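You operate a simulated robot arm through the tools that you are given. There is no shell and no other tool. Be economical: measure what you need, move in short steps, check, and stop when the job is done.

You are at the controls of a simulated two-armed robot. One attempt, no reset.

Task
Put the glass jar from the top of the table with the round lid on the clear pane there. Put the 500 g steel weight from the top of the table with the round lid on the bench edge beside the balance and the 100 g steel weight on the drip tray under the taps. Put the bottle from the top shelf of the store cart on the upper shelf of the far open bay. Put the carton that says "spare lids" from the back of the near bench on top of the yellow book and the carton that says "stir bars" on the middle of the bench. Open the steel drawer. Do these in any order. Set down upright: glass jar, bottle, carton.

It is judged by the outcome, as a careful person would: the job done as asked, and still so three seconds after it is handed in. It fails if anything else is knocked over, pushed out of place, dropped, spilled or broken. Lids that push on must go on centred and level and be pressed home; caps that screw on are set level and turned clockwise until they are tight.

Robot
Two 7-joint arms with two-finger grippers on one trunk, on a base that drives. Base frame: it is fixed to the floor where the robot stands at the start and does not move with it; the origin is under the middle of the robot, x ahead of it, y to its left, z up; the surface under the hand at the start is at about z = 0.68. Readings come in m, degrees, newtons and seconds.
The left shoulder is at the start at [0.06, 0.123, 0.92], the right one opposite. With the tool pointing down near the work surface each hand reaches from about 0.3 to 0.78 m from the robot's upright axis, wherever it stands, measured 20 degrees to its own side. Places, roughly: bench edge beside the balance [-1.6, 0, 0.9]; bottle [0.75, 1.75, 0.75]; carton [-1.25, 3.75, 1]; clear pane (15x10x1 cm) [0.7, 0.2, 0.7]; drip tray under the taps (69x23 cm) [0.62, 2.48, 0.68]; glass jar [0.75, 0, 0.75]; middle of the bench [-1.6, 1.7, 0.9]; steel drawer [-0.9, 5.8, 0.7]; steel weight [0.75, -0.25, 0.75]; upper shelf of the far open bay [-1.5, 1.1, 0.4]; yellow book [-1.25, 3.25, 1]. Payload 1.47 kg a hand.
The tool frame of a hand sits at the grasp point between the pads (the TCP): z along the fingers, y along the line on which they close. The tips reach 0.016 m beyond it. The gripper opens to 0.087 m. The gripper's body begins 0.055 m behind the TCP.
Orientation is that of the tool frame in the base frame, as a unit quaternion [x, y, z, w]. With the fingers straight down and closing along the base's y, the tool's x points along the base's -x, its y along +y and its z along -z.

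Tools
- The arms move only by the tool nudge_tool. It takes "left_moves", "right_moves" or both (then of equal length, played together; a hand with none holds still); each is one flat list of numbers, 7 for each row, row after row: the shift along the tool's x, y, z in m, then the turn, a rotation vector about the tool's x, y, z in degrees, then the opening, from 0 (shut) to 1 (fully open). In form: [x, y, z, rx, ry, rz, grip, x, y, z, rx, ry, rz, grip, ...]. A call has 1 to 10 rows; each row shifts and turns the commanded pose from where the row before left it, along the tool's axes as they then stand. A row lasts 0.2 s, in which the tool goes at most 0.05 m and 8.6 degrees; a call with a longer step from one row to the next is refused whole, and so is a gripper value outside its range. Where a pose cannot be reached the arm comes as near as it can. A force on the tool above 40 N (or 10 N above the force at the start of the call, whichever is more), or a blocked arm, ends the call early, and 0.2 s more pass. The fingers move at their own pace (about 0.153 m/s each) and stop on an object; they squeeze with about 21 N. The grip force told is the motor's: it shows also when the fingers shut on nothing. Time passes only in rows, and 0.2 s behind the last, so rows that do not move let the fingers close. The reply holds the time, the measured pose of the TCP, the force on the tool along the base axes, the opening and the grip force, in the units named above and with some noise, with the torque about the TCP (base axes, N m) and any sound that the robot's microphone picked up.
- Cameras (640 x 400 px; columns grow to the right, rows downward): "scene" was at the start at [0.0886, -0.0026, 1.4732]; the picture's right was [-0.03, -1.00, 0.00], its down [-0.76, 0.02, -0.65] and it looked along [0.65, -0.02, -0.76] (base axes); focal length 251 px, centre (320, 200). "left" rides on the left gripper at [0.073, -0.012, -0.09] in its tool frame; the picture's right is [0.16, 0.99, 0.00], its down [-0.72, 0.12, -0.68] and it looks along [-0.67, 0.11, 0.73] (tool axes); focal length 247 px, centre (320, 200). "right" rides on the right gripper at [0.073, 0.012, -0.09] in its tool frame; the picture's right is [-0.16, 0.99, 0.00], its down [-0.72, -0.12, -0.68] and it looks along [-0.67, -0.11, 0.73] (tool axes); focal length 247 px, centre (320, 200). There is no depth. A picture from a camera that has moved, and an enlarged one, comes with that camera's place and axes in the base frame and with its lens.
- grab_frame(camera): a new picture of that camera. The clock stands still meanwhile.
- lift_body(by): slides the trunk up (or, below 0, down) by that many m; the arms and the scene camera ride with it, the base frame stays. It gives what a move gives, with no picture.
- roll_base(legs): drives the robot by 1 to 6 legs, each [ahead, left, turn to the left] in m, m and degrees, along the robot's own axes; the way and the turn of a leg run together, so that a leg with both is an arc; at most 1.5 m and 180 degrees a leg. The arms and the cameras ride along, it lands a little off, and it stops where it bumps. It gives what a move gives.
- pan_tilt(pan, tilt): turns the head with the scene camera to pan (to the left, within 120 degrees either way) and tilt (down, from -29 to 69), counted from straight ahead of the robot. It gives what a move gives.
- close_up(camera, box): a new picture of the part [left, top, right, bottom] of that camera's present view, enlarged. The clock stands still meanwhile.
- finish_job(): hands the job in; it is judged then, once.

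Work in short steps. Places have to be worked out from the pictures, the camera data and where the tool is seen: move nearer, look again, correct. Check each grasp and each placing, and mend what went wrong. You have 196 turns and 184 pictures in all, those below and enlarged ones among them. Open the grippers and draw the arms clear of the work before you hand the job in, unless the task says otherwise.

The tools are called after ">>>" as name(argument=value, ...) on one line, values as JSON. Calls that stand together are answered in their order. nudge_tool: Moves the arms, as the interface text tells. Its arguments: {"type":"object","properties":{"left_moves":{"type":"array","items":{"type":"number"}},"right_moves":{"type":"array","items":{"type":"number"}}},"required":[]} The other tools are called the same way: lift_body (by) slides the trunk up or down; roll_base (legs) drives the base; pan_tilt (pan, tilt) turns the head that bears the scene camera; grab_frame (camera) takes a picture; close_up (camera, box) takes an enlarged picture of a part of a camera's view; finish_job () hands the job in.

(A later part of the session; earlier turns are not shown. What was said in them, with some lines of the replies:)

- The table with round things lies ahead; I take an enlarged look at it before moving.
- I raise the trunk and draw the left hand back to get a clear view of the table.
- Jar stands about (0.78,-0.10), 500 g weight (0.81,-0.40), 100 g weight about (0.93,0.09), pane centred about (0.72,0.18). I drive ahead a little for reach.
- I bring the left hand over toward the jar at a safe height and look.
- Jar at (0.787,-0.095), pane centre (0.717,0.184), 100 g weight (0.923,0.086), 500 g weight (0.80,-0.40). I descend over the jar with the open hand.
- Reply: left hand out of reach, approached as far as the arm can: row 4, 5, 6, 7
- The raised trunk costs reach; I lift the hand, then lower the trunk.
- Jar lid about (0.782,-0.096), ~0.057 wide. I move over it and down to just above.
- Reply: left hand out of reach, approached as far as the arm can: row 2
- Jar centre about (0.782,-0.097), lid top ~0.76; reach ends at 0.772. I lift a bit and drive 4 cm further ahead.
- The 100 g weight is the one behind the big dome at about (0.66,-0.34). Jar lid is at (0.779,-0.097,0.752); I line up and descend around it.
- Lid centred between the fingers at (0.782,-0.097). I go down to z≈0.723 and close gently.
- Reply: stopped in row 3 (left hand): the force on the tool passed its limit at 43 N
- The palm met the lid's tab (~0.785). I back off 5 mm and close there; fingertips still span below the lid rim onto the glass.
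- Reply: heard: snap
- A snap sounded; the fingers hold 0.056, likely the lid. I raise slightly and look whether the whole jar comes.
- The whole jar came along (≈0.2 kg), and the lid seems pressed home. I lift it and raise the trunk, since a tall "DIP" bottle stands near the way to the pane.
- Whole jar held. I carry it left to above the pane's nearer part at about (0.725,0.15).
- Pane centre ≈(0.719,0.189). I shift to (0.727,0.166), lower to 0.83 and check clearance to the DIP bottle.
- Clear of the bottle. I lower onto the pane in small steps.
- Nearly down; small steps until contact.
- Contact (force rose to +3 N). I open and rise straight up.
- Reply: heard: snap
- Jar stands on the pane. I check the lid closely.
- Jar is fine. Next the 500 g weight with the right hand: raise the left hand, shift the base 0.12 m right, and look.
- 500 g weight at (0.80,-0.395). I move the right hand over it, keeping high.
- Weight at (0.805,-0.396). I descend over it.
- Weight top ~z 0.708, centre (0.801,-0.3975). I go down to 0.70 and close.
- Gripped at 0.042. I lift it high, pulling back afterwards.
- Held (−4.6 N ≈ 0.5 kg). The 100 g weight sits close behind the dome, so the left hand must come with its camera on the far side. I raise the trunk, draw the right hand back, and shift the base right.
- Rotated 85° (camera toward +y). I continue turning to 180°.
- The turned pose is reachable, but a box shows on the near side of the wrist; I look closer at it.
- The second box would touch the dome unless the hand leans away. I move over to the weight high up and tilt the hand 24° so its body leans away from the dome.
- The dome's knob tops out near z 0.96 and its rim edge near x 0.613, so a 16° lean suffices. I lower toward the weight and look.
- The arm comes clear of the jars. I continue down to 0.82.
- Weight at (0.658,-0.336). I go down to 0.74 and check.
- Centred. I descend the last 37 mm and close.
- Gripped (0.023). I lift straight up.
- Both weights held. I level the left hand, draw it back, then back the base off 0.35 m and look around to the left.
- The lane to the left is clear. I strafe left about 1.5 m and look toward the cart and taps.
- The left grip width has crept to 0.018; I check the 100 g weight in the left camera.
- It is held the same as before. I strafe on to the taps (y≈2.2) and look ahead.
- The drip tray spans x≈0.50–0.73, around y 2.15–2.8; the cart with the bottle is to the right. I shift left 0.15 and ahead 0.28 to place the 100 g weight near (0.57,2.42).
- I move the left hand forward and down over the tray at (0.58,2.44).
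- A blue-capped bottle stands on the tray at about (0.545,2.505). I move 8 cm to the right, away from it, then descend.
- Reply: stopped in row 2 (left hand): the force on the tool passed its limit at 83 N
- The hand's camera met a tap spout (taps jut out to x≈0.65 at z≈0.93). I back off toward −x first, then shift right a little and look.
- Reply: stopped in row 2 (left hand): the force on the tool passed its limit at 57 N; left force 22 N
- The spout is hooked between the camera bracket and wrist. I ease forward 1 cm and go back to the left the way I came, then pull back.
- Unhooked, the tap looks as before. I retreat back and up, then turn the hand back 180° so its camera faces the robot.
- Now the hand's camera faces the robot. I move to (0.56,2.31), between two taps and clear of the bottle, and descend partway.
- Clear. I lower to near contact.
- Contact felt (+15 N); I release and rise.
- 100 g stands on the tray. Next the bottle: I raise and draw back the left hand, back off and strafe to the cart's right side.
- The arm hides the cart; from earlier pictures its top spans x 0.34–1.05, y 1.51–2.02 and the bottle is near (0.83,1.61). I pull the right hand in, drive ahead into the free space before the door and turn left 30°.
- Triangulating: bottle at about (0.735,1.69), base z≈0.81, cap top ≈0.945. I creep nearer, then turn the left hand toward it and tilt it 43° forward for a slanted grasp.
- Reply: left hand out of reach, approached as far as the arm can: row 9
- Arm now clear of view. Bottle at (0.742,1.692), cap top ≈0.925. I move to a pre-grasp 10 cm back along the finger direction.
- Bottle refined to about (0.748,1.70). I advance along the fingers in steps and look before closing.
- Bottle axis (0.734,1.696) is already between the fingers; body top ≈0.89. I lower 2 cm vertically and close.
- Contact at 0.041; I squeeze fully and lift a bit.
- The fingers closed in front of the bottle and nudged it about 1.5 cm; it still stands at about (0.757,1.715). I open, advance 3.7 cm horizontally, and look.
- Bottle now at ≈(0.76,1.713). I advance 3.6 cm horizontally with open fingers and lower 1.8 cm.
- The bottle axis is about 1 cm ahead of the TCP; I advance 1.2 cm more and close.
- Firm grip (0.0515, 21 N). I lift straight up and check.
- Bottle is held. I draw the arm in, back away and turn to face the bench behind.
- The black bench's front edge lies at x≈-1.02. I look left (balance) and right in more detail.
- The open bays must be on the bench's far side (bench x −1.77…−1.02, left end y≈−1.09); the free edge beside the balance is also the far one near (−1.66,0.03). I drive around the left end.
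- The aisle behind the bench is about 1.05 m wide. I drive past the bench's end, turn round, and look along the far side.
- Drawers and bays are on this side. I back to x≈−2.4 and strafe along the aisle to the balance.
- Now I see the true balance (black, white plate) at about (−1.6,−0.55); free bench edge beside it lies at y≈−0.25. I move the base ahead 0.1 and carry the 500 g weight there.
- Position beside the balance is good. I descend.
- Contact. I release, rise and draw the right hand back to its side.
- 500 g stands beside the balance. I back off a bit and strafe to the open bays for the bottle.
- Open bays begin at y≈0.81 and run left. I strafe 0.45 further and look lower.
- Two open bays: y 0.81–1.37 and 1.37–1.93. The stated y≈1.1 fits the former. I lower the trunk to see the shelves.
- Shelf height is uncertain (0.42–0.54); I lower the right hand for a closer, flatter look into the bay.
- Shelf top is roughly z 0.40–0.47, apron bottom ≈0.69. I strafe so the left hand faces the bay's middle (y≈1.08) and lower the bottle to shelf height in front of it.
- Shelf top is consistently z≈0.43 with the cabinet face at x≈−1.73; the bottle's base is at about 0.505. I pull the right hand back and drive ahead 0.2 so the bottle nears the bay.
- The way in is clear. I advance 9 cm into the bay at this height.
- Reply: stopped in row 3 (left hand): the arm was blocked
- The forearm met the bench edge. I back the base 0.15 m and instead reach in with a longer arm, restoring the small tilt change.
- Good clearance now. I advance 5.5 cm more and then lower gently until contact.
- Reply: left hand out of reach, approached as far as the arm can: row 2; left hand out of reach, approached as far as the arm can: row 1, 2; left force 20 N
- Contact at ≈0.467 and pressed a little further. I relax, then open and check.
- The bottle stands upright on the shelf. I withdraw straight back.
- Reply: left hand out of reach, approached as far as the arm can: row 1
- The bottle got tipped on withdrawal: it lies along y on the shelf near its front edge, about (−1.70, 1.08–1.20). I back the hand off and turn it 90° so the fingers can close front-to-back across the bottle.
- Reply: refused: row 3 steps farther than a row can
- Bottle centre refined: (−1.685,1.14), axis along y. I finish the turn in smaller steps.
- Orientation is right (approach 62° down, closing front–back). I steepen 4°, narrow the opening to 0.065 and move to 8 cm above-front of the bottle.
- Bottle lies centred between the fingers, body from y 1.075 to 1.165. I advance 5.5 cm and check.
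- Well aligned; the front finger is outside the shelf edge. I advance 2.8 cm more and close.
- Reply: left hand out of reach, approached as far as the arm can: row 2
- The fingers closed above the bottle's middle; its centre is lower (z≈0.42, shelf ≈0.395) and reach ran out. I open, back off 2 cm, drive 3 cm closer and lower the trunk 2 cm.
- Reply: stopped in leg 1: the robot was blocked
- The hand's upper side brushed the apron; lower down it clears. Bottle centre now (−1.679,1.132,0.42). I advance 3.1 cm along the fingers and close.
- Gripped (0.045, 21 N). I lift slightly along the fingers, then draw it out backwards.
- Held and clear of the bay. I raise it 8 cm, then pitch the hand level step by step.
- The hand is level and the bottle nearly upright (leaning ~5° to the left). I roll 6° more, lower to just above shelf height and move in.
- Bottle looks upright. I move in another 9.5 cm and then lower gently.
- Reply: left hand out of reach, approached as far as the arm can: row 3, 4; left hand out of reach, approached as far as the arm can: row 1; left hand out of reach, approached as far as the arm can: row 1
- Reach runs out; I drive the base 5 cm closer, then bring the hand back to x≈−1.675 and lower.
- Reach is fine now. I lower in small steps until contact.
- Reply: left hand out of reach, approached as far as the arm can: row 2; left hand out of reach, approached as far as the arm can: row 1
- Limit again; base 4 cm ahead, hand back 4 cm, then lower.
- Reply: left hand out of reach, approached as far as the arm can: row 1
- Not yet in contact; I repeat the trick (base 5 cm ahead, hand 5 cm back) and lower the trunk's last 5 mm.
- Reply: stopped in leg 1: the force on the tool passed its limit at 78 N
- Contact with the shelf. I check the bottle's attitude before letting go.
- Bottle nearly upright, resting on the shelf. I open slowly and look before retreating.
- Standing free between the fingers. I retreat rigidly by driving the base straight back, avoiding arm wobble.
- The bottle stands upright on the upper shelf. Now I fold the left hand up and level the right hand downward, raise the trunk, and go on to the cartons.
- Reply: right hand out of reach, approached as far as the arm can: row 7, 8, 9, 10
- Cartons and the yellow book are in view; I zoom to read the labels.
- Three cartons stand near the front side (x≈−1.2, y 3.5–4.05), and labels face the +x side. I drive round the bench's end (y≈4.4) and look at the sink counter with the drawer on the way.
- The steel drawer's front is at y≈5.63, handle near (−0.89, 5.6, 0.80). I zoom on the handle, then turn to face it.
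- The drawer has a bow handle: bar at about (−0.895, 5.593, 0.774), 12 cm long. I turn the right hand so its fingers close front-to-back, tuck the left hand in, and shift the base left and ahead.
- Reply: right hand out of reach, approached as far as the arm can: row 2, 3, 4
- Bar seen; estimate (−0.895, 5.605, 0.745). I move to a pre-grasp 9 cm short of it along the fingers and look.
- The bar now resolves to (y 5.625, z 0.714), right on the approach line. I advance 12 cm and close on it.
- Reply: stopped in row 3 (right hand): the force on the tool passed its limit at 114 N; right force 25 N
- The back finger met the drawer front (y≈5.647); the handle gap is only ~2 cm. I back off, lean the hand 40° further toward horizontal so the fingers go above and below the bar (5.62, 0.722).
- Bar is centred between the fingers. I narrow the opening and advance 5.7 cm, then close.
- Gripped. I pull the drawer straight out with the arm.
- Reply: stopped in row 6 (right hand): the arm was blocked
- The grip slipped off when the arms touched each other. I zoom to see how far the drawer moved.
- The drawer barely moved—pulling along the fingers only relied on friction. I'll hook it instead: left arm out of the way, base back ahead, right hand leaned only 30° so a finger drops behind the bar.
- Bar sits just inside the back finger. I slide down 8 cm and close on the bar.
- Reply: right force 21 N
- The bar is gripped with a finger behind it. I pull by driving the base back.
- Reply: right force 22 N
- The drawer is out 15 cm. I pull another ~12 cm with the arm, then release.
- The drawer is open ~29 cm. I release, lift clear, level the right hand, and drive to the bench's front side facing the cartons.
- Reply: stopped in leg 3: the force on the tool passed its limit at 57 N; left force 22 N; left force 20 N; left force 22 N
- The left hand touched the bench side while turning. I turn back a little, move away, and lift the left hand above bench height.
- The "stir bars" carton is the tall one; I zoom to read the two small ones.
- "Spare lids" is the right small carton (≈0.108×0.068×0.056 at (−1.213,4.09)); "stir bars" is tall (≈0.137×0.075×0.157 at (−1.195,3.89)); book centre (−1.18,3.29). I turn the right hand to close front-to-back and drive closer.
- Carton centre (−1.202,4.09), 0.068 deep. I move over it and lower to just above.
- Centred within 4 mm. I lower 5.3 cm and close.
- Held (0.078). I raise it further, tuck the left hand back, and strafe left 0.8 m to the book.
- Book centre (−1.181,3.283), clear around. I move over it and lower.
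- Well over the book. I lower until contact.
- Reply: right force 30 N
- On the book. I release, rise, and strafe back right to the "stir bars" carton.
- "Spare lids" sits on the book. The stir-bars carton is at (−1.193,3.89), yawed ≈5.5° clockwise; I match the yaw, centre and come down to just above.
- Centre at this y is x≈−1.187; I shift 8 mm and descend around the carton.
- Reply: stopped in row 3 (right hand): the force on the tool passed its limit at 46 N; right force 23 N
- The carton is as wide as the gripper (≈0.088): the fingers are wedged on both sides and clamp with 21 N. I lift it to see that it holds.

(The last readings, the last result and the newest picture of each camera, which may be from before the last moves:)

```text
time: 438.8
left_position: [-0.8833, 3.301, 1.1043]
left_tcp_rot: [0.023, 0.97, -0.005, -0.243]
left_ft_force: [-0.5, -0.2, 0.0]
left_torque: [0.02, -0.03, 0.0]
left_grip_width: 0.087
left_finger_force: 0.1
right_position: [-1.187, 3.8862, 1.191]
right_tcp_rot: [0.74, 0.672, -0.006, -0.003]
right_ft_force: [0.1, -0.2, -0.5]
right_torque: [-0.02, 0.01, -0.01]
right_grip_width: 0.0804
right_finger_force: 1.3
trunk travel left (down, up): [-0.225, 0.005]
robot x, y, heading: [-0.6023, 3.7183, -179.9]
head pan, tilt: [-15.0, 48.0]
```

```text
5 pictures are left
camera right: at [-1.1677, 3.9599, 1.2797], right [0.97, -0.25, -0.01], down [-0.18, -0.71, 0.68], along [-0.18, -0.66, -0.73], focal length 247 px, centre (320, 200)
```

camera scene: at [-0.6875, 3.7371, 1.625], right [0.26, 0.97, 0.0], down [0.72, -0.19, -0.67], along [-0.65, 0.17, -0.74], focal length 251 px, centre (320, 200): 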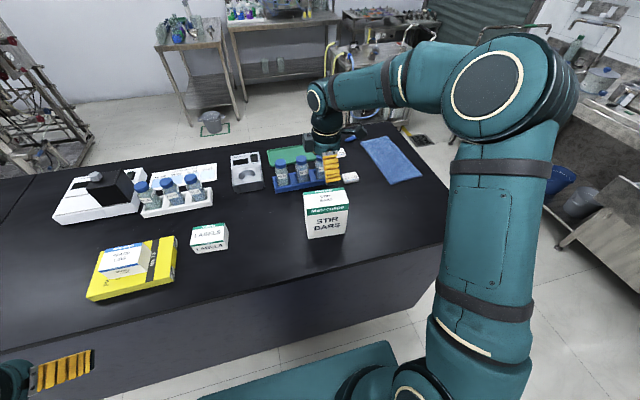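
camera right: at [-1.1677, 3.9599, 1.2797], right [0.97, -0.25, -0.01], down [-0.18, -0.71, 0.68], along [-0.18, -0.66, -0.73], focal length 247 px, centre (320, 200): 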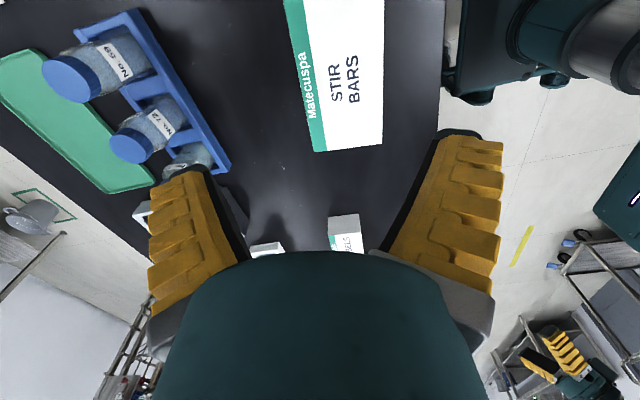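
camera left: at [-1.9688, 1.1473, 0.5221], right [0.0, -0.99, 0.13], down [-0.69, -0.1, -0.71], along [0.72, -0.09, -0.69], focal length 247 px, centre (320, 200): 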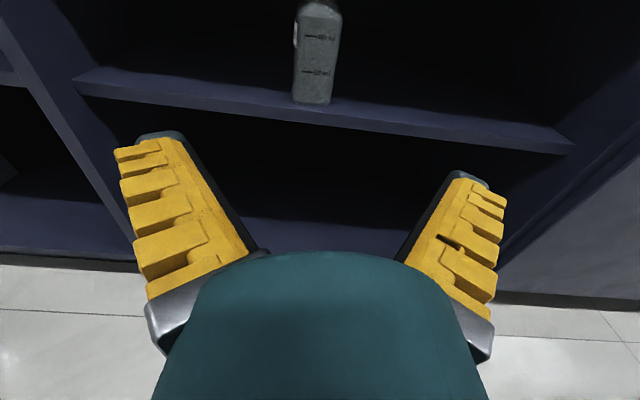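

The carton is still standing unmoved. Re-reading: the palm (not fingers) had touched its top (~1.07), and I never closed far enough. I go down again to just above that contact and close properly.

>>> nudge_tool(right_moves=[0, 0.003, 0, 0, 0, 0, 1, 0, 0, 0.04, 0, 0, 0, 1, 0, 0, 0.04, 0, 0, 0, 1, 0, 0, 0.03, 0, 0, 0, 1, 0, 0, 0.03, 0, 0, 0, 1, 0, 0, 0.02, 0, 0, 0, 1])

>>> nudge_tool(right_moves=[0, 0, 0, 0, 0, 0, 0.5, 0, 0, 0, 0, 0, 0, 0.5, 0, 0, 0, 0, 0, 0, 0.5])

```text
time: 440.2
left_position: [-0.8801, 3.2999, 1.1044]
left_tcp_rot: [0.023, 0.97, -0.005, -0.243]
left_ft_force: [-1.0, 0.2, 0.3]
left_torque: [-0.01, 0.04, 0.0]
left_grip_width: 0.0871
left_finger_force: 0.0
right_position: [-1.1847, 3.887, 1.0293]
right_tcp_rot: [0.74, 0.673, -0.007, -0.003]
right_ft_force: [6.2, -1.3, 18.5]
right_torque: [-0.08, -0.25, -0.02]
right_grip_width: 0.0895
right_finger_force: 0.2
trunk travel left (down, up): [-0.225, 0.005]
robot x, y, heading: [-0.6007, 3.7152, -179.9]
head pan, tilt: [-15.0, 48.0]
```

```text
time: 441.0
left_position: [-0.8823, 3.3001, 1.1052]
left_tcp_rot: [0.023, 0.97, -0.005, -0.243]
left_ft_force: [0.5, 0.8, 0.0]
left_torque: [0.01, 0.0, 0.01]
left_grip_width: 0.0871
left_finger_force: 0.0
right_position: [-1.1864, 3.8869, 1.0298]
right_tcp_rot: [0.741, 0.672, -0.004, -0.003]
right_ft_force: [0.5, 0.0, 0.7]
right_torque: [0.04, 0.02, 0.05]
right_grip_width: 0.0868
right_finger_force: 21.0
trunk travel left (down, up): [-0.225, 0.005]
robot x, y, heading: [-0.6019, 3.7179, -180.0]
head pan, tilt: [-15.0, 48.0]
```

Now it is clamped at 0.087 with 21 N. I lift 3 cm slowly to test the hold.

>>> nudge_tool(right_moves=[0, 0, 0, 0, 0, 0, 0.3, 0, 0, -0.005, 0, 0, 0, 0.3, 0, 0, -0.01, 0, 0, 0, 0.3, 0, 0, -0.015, 0, 0, 0, 0.3, 0, 0, 0, 0, 0, 0, 0.3])

```text
time: 442.2
left_position: [-0.8819, 3.3014, 1.1049]
left_tcp_rot: [0.023, 0.97, -0.005, -0.241]
left_ft_force: [1.1, 0.0, 0.5]
left_torque: [0.01, 0.0, 0.03]
left_grip_width: 0.087
left_finger_force: 0.0
right_position: [-1.1865, 3.8861, 1.0595]
right_tcp_rot: [0.74, 0.673, -0.006, -0.003]
right_ft_force: [0.0, 0.3, -2.4]
right_torque: [-0.01, 0.06, 0.01]
right_grip_width: 0.0755
right_finger_force: 20.8
trunk travel left (down, up): [-0.225, 0.005]
robot x, y, heading: [-0.6031, 3.7165, -179.7]
head pan, tilt: [-15.0, 48.0]
```

It holds (≈0.2 kg, width 0.0755). I raise it, back away from the bench and drive around its end to the far side, where the middle of the bench is free.

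>>> nudge_tool(right_moves=[0, 0, -0.03, 0, 0, 0, 0.3, 0, 0, -0.04, 0, 0, 0, 0.3, 0, 0, -0.04, 0, 0, 0, 0.3, 0, 0.03, -0.02, 0, 0, 0, 0.3, 0, 0.04, 0, 0, 0, 0, 0.3, 0, 0.04, 0, 0, 0, 0, 0.3])

>>> roll_base(legs=[[-0.35, 0, 0], [0, -1.13, 0]])

>>> grab_frame(camera="right")

```text
time: 443.6
left_position: [-0.881, 3.3005, 1.1054]
left_tcp_rot: [0.024, 0.97, -0.005, -0.243]
left_ft_force: [0.5, 0.5, 0.5]
left_torque: [0.02, 0.05, -0.02]
left_grip_width: 0.087
left_finger_force: 0.1
right_position: [-1.0728, 3.8761, 1.1898]
right_tcp_rot: [0.74, 0.673, -0.007, -0.003]
right_ft_force: [0.1, -0.8, -3.4]
right_torque: [-0.01, 0.04, 0.01]
right_grip_width: 0.0748
right_finger_force: 21.3
trunk travel left (down, up): [-0.225, 0.005]
robot x, y, heading: [-0.6008, 3.7171, -179.8]
head pan, tilt: [-15.0, 48.0]
```

```text
time: 455.7
left_position: [-0.5319, 4.4289, 1.1043]
left_tcp_rot: [0.022, 0.97, -0.006, -0.243]
left_ft_force: [0.2, 0.4, 0.5]
left_torque: [0.01, -0.03, -0.04]
left_grip_width: 0.0871
left_finger_force: 0.0
right_position: [-0.7242, 5.0053, 1.1883]
right_tcp_rot: [0.741, 0.672, -0.006, -0.004]
right_ft_force: [0.4, 0.5, -3.4]
right_torque: [0.01, 0.05, -0.01]
right_grip_width: 0.0733
right_finger_force: 20.8
trunk travel left (down, up): [-0.225, 0.005]
robot x, y, heading: [-0.2548, 4.8397, -180.1]
head pan, tilt: [-15.0, 48.0]
```

```text
4 pictures are left
camera right: at [-0.7051, 5.0775, 1.2776], right [0.97, -0.25, -0.01], down [-0.18, -0.71, 0.68], along [-0.18, -0.66, -0.73], focal length 247 px, centre (320, 200)
```

right: 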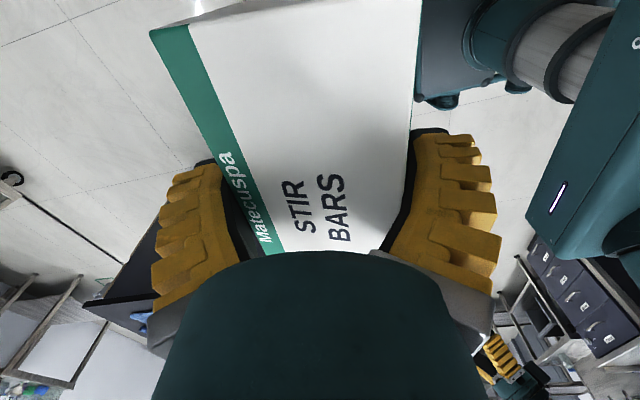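

Held firmly. I drive past the bench end and turn around.

>>> roll_base(legs=[[1.0, 0, 0], [0.95, 0, 0], [0, 0, 179.9]])

```text
time: 472.8
left_position: [-1.9225, 5.2673, 1.1044]
left_tcp_rot: [0.97, -0.028, 0.243, -0.004]
left_ft_force: [-0.6, 0.7, 0.7]
left_torque: [-0.02, 0.03, 0.01]
left_grip_width: 0.0869
left_finger_force: 0.0
right_position: [-1.7341, 4.6907, 1.1892]
right_tcp_rot: [-0.669, 0.743, -0.003, 0.006]
right_ft_force: [-0.4, -0.6, -2.2]
right_torque: [0.06, -0.1, -0.01]
right_grip_width: 0.0721
right_finger_force: 21.1
trunk travel left (down, up): [-0.225, 0.005]
robot x, y, heading: [-2.2058, 4.8531, -0.4]
head pan, tilt: [-15.0, 48.0]
```

I back into the aisle line and strafe right along the far side to the bench's middle.

>>> roll_base(legs=[[-0.24, 0, 0.4], [0, -1.5, 0], [0, -1.49, 0]])

>>> pan_tilt(pan=0, tilt=45)

>>> grab_frame(camera="scene")

```text
time: 500.3
left_position: [-2.1276, 2.2848, 1.1044]
left_tcp_rot: [0.97, -0.013, 0.243, -0.008]
left_ft_force: [0.6, 0.0, -0.2]
left_torque: [0.01, -0.02, 0.0]
left_grip_width: 0.0871
left_finger_force: 0.1
right_position: [-1.9237, 1.7127, 1.1883]
right_tcp_rot: [-0.68, 0.733, -0.003, 0.006]
right_ft_force: [0.0, -1.0, -2.9]
right_torque: [-0.01, -0.02, -0.01]
right_grip_width: 0.0696
right_finger_force: 20.9
trunk travel left (down, up): [-0.225, 0.005]
robot x, y, heading: [-2.4007, 1.8627, 1.2]
head pan, tilt: [-15.0, 48.0]
```

```text
time: 501.1
left_position: [-2.1288, 2.2852, 1.1053]
left_tcp_rot: [0.97, -0.013, 0.243, -0.008]
left_ft_force: [-1.2, -0.3, 0.2]
left_torque: [-0.01, 0.0, -0.04]
left_grip_width: 0.0868
left_finger_force: 0.0
right_position: [-1.9233, 1.7136, 1.1889]
right_tcp_rot: [-0.68, 0.733, -0.002, 0.006]
right_ft_force: [0.0, 0.9, -2.9]
right_torque: [0.02, -0.06, -0.02]
right_grip_width: 0.0694
right_finger_force: 21.1
trunk travel left (down, up): [-0.225, 0.005]
robot x, y, heading: [-2.3976, 1.8625, 1.2]
head pan, tilt: [0.0, 45.0]
```

```text
3 pictures are left
camera scene: at [-2.307, 1.8644, 1.6291], right [0.02, -1.0, 0.0], down [-0.71, -0.01, -0.71], along [0.71, 0.01, -0.71], focal length 251 px, centre (320, 200)
```

scene: 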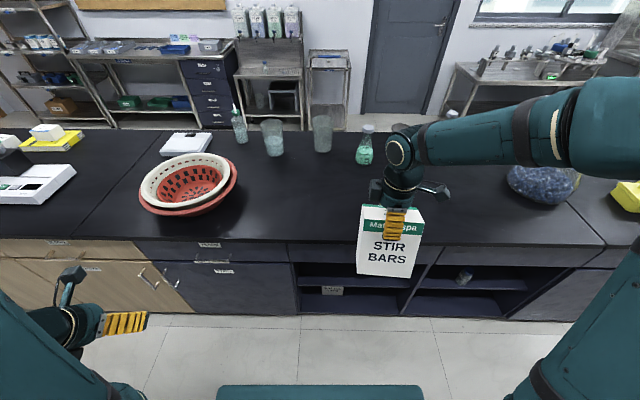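

The middle of the bench near (−1.58,1.70) is free. I drive 0.18 ahead, reach forward over it and lower.

>>> roll_base(legs=[[0.18, 0, -1.2]])

>>> nudge_tool(right_moves=[0, -0.04, 0, 0, 0, 0, 0.3, 0, -0.04, 0, 0, 0, 0, 0.3, 0, -0.04, 0, 0, 0, 0, 0.3, 0, -0.035, 0, 0, 0, 0, 0.3, 0, 0, 0.04, 0, 0, 0, 0.3, 0, 0, 0.04, 0, 0, 0, 0.3, 0, 0, 0.03, 0, 0, 0, 0.3, 0, 0, 0.02, 0, 0, 0, 0.3])

```text
time: 502.6
left_position: [-1.9407, 2.2825, 1.1051]
left_tcp_rot: [0.97, -0.022, 0.242, -0.005]
left_ft_force: [0.2, 0.4, 0.3]
left_torque: [0.0, 0.02, -0.01]
left_grip_width: 0.0869
left_finger_force: 0.1
right_position: [-1.7453, 1.7061, 1.1885]
right_tcp_rot: [-0.673, 0.74, -0.002, 0.007]
right_ft_force: [-0.2, -0.3, -2.8]
right_torque: [-0.02, -0.04, 0.03]
right_grip_width: 0.0691
right_finger_force: 20.9
trunk travel left (down, up): [-0.225, 0.005]
robot x, y, heading: [-2.2214, 1.8643, 0.2]
head pan, tilt: [0.0, 45.0]
```

```text
time: 504.4
left_position: [-1.9399, 2.2808, 1.1046]
left_tcp_rot: [0.97, -0.023, 0.242, -0.006]
left_ft_force: [0.1, -1.0, -0.6]
left_torque: [-0.01, -0.02, 0.03]
left_grip_width: 0.0872
left_finger_force: 0.0
right_position: [-1.5894, 1.6913, 1.0594]
right_tcp_rot: [-0.673, 0.74, -0.002, 0.006]
right_ft_force: [0.5, 0.0, -2.6]
right_torque: [0.03, -0.07, 0.0]
right_grip_width: 0.069
right_finger_force: 21.0
trunk travel left (down, up): [-0.225, 0.005]
robot x, y, heading: [-2.2192, 1.858, 0.0]
head pan, tilt: [0.0, 45.0]
```

Over the spot at (−1.59,1.69). I lower in small steps until contact.

>>> nudge_tool(right_moves=[0, 0, 0.01, 0, 0, 0, 0.3, 0, 0, 0.006, 0, 0, 0, 0.3])

>>> nudge_tool(right_moves=[0, 0, 0.004, 0, 0, 0, 0.3, 0, 0, 0.004, 0, 0, 0, 0.3])

>>> nudge_tool(right_moves=[0, 0, 0.003, 0, 0, 0, 0.3, 0, 0, 0.003, 0, 0, 0, 0.3])

```text
time: 505.0
left_position: [-1.9427, 2.2824, 1.1052]
left_tcp_rot: [0.97, -0.022, 0.243, -0.006]
left_ft_force: [-0.1, 0.9, 1.2]
left_torque: [0.01, -0.01, 0.0]
left_grip_width: 0.0872
left_finger_force: 0.0
right_position: [-1.5915, 1.6916, 1.0478]
right_tcp_rot: [-0.673, 0.74, -0.004, 0.007]
right_ft_force: [-2.9, 0.2, 16.4]
right_torque: [-0.05, 0.53, -0.04]
right_grip_width: 0.07
right_finger_force: 21.3
trunk travel left (down, up): [-0.225, 0.005]
robot x, y, heading: [-2.2208, 1.8659, 0.1]
head pan, tilt: [0.0, 45.0]
```

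```text
time: 505.6
left_position: [-1.9425, 2.2814, 1.1062]
left_tcp_rot: [0.97, -0.023, 0.244, -0.005]
left_ft_force: [-0.8, 0.2, 0.3]
left_torque: [0.02, 0.02, -0.01]
left_grip_width: 0.0872
left_finger_force: 0.0
right_position: [-1.5932, 1.6922, 1.0391]
right_tcp_rot: [-0.673, 0.74, -0.003, 0.007]
right_ft_force: [-1.7, -1.2, 24.9]
right_torque: [0.0, 0.46, -0.02]
right_grip_width: 0.0768
right_finger_force: 21.4
trunk travel left (down, up): [-0.225, 0.005]
robot x, y, heading: [-2.2193, 1.8656, 0.1]
head pan, tilt: [0.0, 45.0]
```

```text
time: 506.2
left_position: [-1.9441, 2.2816, 1.1051]
left_tcp_rot: [0.97, -0.023, 0.244, -0.005]
left_ft_force: [0.6, 0.0, 0.9]
left_torque: [-0.03, 0.02, -0.02]
left_grip_width: 0.087
left_finger_force: 0.1
right_position: [-1.5908, 1.6925, 1.0344]
right_tcp_rot: [-0.673, 0.74, -0.007, 0.009]
right_ft_force: [2.5, -1.8, 39.3]
right_torque: [-0.02, -0.02, -0.01]
right_grip_width: 0.0791
right_finger_force: 21.4
trunk travel left (down, up): [-0.225, 0.005]
robot x, y, heading: [-2.2168, 1.8634, 0.1]
head pan, tilt: [0.0, 45.0]
```

Firm contact. I relax slightly, open fully, and rise slowly.

>>> nudge_tool(right_moves=[0, 0, -0.003, 0, 0, 0, 0.3, 0, 0, 0, 0, 0, 0, 1, 0, 0, 0, 0, 0, 0, 1, 0, 0, 0, 0, 0, 0, 1])

>>> nudge_tool(right_moves=[0, 0, -0.01, 0, 0, 0, 1, 0, 0, -0.015, 0, 0, 0, 1, 0, 0, -0.02, 0, 0, 0, 1, 0, 0, -0.03, 0, 0, 0, 1, 0, 0, -0.03, 0, 0, 0, 1, 0, 0, -0.03, 0, 0, 0, 1])

>>> grab_frame(camera="scene")

```text
time: 507.2
left_position: [-1.9413, 2.2814, 1.1053]
left_tcp_rot: [0.97, -0.022, 0.242, -0.006]
left_ft_force: [-0.3, 0.2, -0.9]
left_torque: [0.0, 0.01, 0.02]
left_grip_width: 0.0868
left_finger_force: 0.1
right_position: [-1.5913, 1.6898, 1.0335]
right_tcp_rot: [-0.673, 0.739, -0.004, 0.005]
right_ft_force: [-0.5, 0.3, 0.5]
right_torque: [0.01, 0.02, -0.01]
right_grip_width: 0.0871
right_finger_force: 0.0
trunk travel left (down, up): [-0.225, 0.005]
robot x, y, heading: [-2.2223, 1.8681, -0.3]
head pan, tilt: [0.0, 45.0]
```

```text
time: 508.6
left_position: [-1.9412, 2.282, 1.1056]
left_tcp_rot: [0.97, -0.023, 0.243, -0.005]
left_ft_force: [-0.3, 0.3, 0.2]
left_torque: [0.01, 0.03, -0.01]
left_grip_width: 0.0871
left_finger_force: 0.0
right_position: [-1.5929, 1.6912, 1.169]
right_tcp_rot: [-0.673, 0.74, -0.003, 0.006]
right_ft_force: [-0.5, -0.5, -0.6]
right_torque: [-0.03, 0.02, -0.02]
right_grip_width: 0.0871
right_finger_force: 0.0
trunk travel left (down, up): [-0.225, 0.005]
robot x, y, heading: [-2.2226, 1.8604, 0.3]
head pan, tilt: [0.0, 45.0]
```

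```text
2 pictures are left
camera scene: at [-2.1283, 1.865, 1.6292], right [0.0, -1.0, 0.0], down [-0.71, 0.0, -0.71], along [0.71, 0.0, -0.71], focal length 251 px, centre (320, 200)
```

scene: 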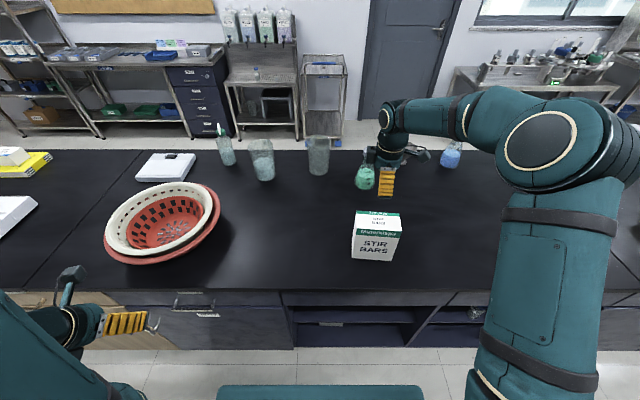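

"Stir bars" stands upright at the bench's middle. I draw the arm back, back off, and move beside the bay to verify the bottle.

>>> nudge_tool(right_moves=[0, 0.04, -0.01, 0, 0, 0, 1, 0, 0.04, 0, 0, 0, 0, 1, 0, 0.04, 0, 0, 0, 0, 1, 0, 0.04, 0, 0, 0, 0, 1, 0, 0.04, 0, 0, 0, 0, 1])

>>> roll_base(legs=[[-0.2, 0, 0], [0, -0.55, 0]])

>>> lift_body(by=-0.12)

>>> pan_tilt(pan=-10, tilt=55)

>>> close_up(camera="scene", box=[200, 110, 440, 260])

```text
time: 509.8
left_position: [-1.9423, 2.2816, 1.1049]
left_tcp_rot: [0.97, -0.023, 0.243, -0.006]
left_ft_force: [-1.1, -0.1, 0.4]
left_torque: [0.0, 0.02, -0.02]
left_grip_width: 0.087
left_finger_force: 0.1
right_position: [-1.7928, 1.711, 1.1766]
right_tcp_rot: [-0.673, 0.739, -0.004, 0.007]
right_ft_force: [-0.2, 0.1, -0.4]
right_torque: [-0.05, -0.04, -0.03]
right_grip_width: 0.0871
right_finger_force: 0.0
trunk travel left (down, up): [-0.225, 0.005]
robot x, y, heading: [-2.2197, 1.8689, -0.2]
head pan, tilt: [0.0, 45.0]
```

```text
time: 516.3
left_position: [-2.1409, 1.7262, 1.1049]
left_tcp_rot: [0.97, -0.022, 0.244, -0.005]
left_ft_force: [0.4, -0.7, 0.2]
left_torque: [0.0, -0.02, -0.03]
left_grip_width: 0.0867
left_finger_force: 0.1
right_position: [-1.9896, 1.1575, 1.1755]
right_tcp_rot: [-0.674, 0.739, -0.003, 0.007]
right_ft_force: [0.1, -0.2, 0.3]
right_torque: [-0.02, 0.02, 0.05]
right_grip_width: 0.0871
right_finger_force: 0.0
trunk travel left (down, up): [-0.225, 0.005]
robot x, y, heading: [-2.4214, 1.3083, 0.4]
head pan, tilt: [0.0, 45.0]
```

```text
time: 517.8
left_position: [-2.1416, 1.7272, 0.9855]
left_tcp_rot: [0.97, -0.021, 0.243, -0.006]
left_ft_force: [-0.3, -0.4, 0.2]
left_torque: [0.02, 0.03, 0.0]
left_grip_width: 0.0871
left_finger_force: 0.1
right_position: [-1.9888, 1.1573, 1.0565]
right_tcp_rot: [-0.675, 0.738, -0.002, 0.005]
right_ft_force: [-0.3, 0.5, -0.2]
right_torque: [0.02, 0.0, 0.01]
right_grip_width: 0.087
right_finger_force: 0.1
trunk travel left (down, up): [-0.105, 0.125]
robot x, y, heading: [-2.4207, 1.3103, 0.3]
head pan, tilt: [0.0, 45.0]
```

```text
time: 518.5
left_position: [-2.1415, 1.7259, 0.9846]
left_tcp_rot: [0.97, -0.021, 0.243, -0.006]
left_ft_force: [-0.7, -0.8, 0.0]
left_torque: [0.0, -0.02, -0.03]
left_grip_width: 0.0869
left_finger_force: 0.0
right_position: [-1.9903, 1.1566, 1.0565]
right_tcp_rot: [-0.674, 0.738, -0.003, 0.006]
right_ft_force: [0.6, 0.1, 0.0]
right_torque: [-0.05, -0.02, -0.02]
right_grip_width: 0.0874
right_finger_force: 0.1
trunk travel left (down, up): [-0.105, 0.125]
robot x, y, heading: [-2.4156, 1.3057, 0.3]
head pan, tilt: [-10.0, 55.0]
```

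```text
2.67 times, centred on (320, 185) of scene
camera zoom: at [-2.3366, 1.2972, 1.4958], right [-0.17, -0.99, 0.0], down [-0.81, 0.14, -0.57], along [0.57, -0.1, -0.82], focal length 670 px, centre (320, 240)
```

zoom: 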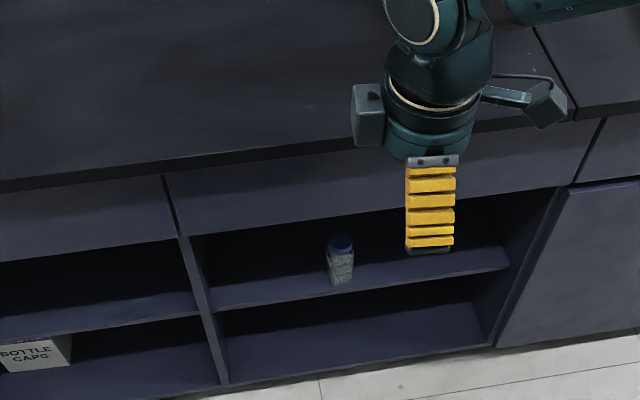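

All items are in place: the bottle stands upright on the shelf, and both grippers are open and clear of the work. I hand in the job.

>>> finish_job()

```text
The job is handed in.
```

I handed the job in with every item done, but the bottle tipped over once and a tap was bumped along the way.

- **Glass jar:** it stands on the clear pane with its lid on.
- **100 g weight:** it is on the drip tray. On the way there the left hand caught briefly on the green tap's spout; the tap looked unchanged afterwards.
- **500 g weight:** it is on the bench edge beside the balance.
- **Bottle:** it is upright on the upper shelf of the bay at y≈1.1. The bench has two open bays, and I picked this one because it matches the place you gave. The bottle fell over as I withdrew the hand the first time. I picked it up, set it upright again and checked it at the end.
- **"Spare lids" carton:** it is upright on top of the yellow book.
- **"Stir bars" carton:** it is upright on the middle of the bench, at about (-1.59, 1.69).
- **Steel drawer:** it is open by about 29 cm.
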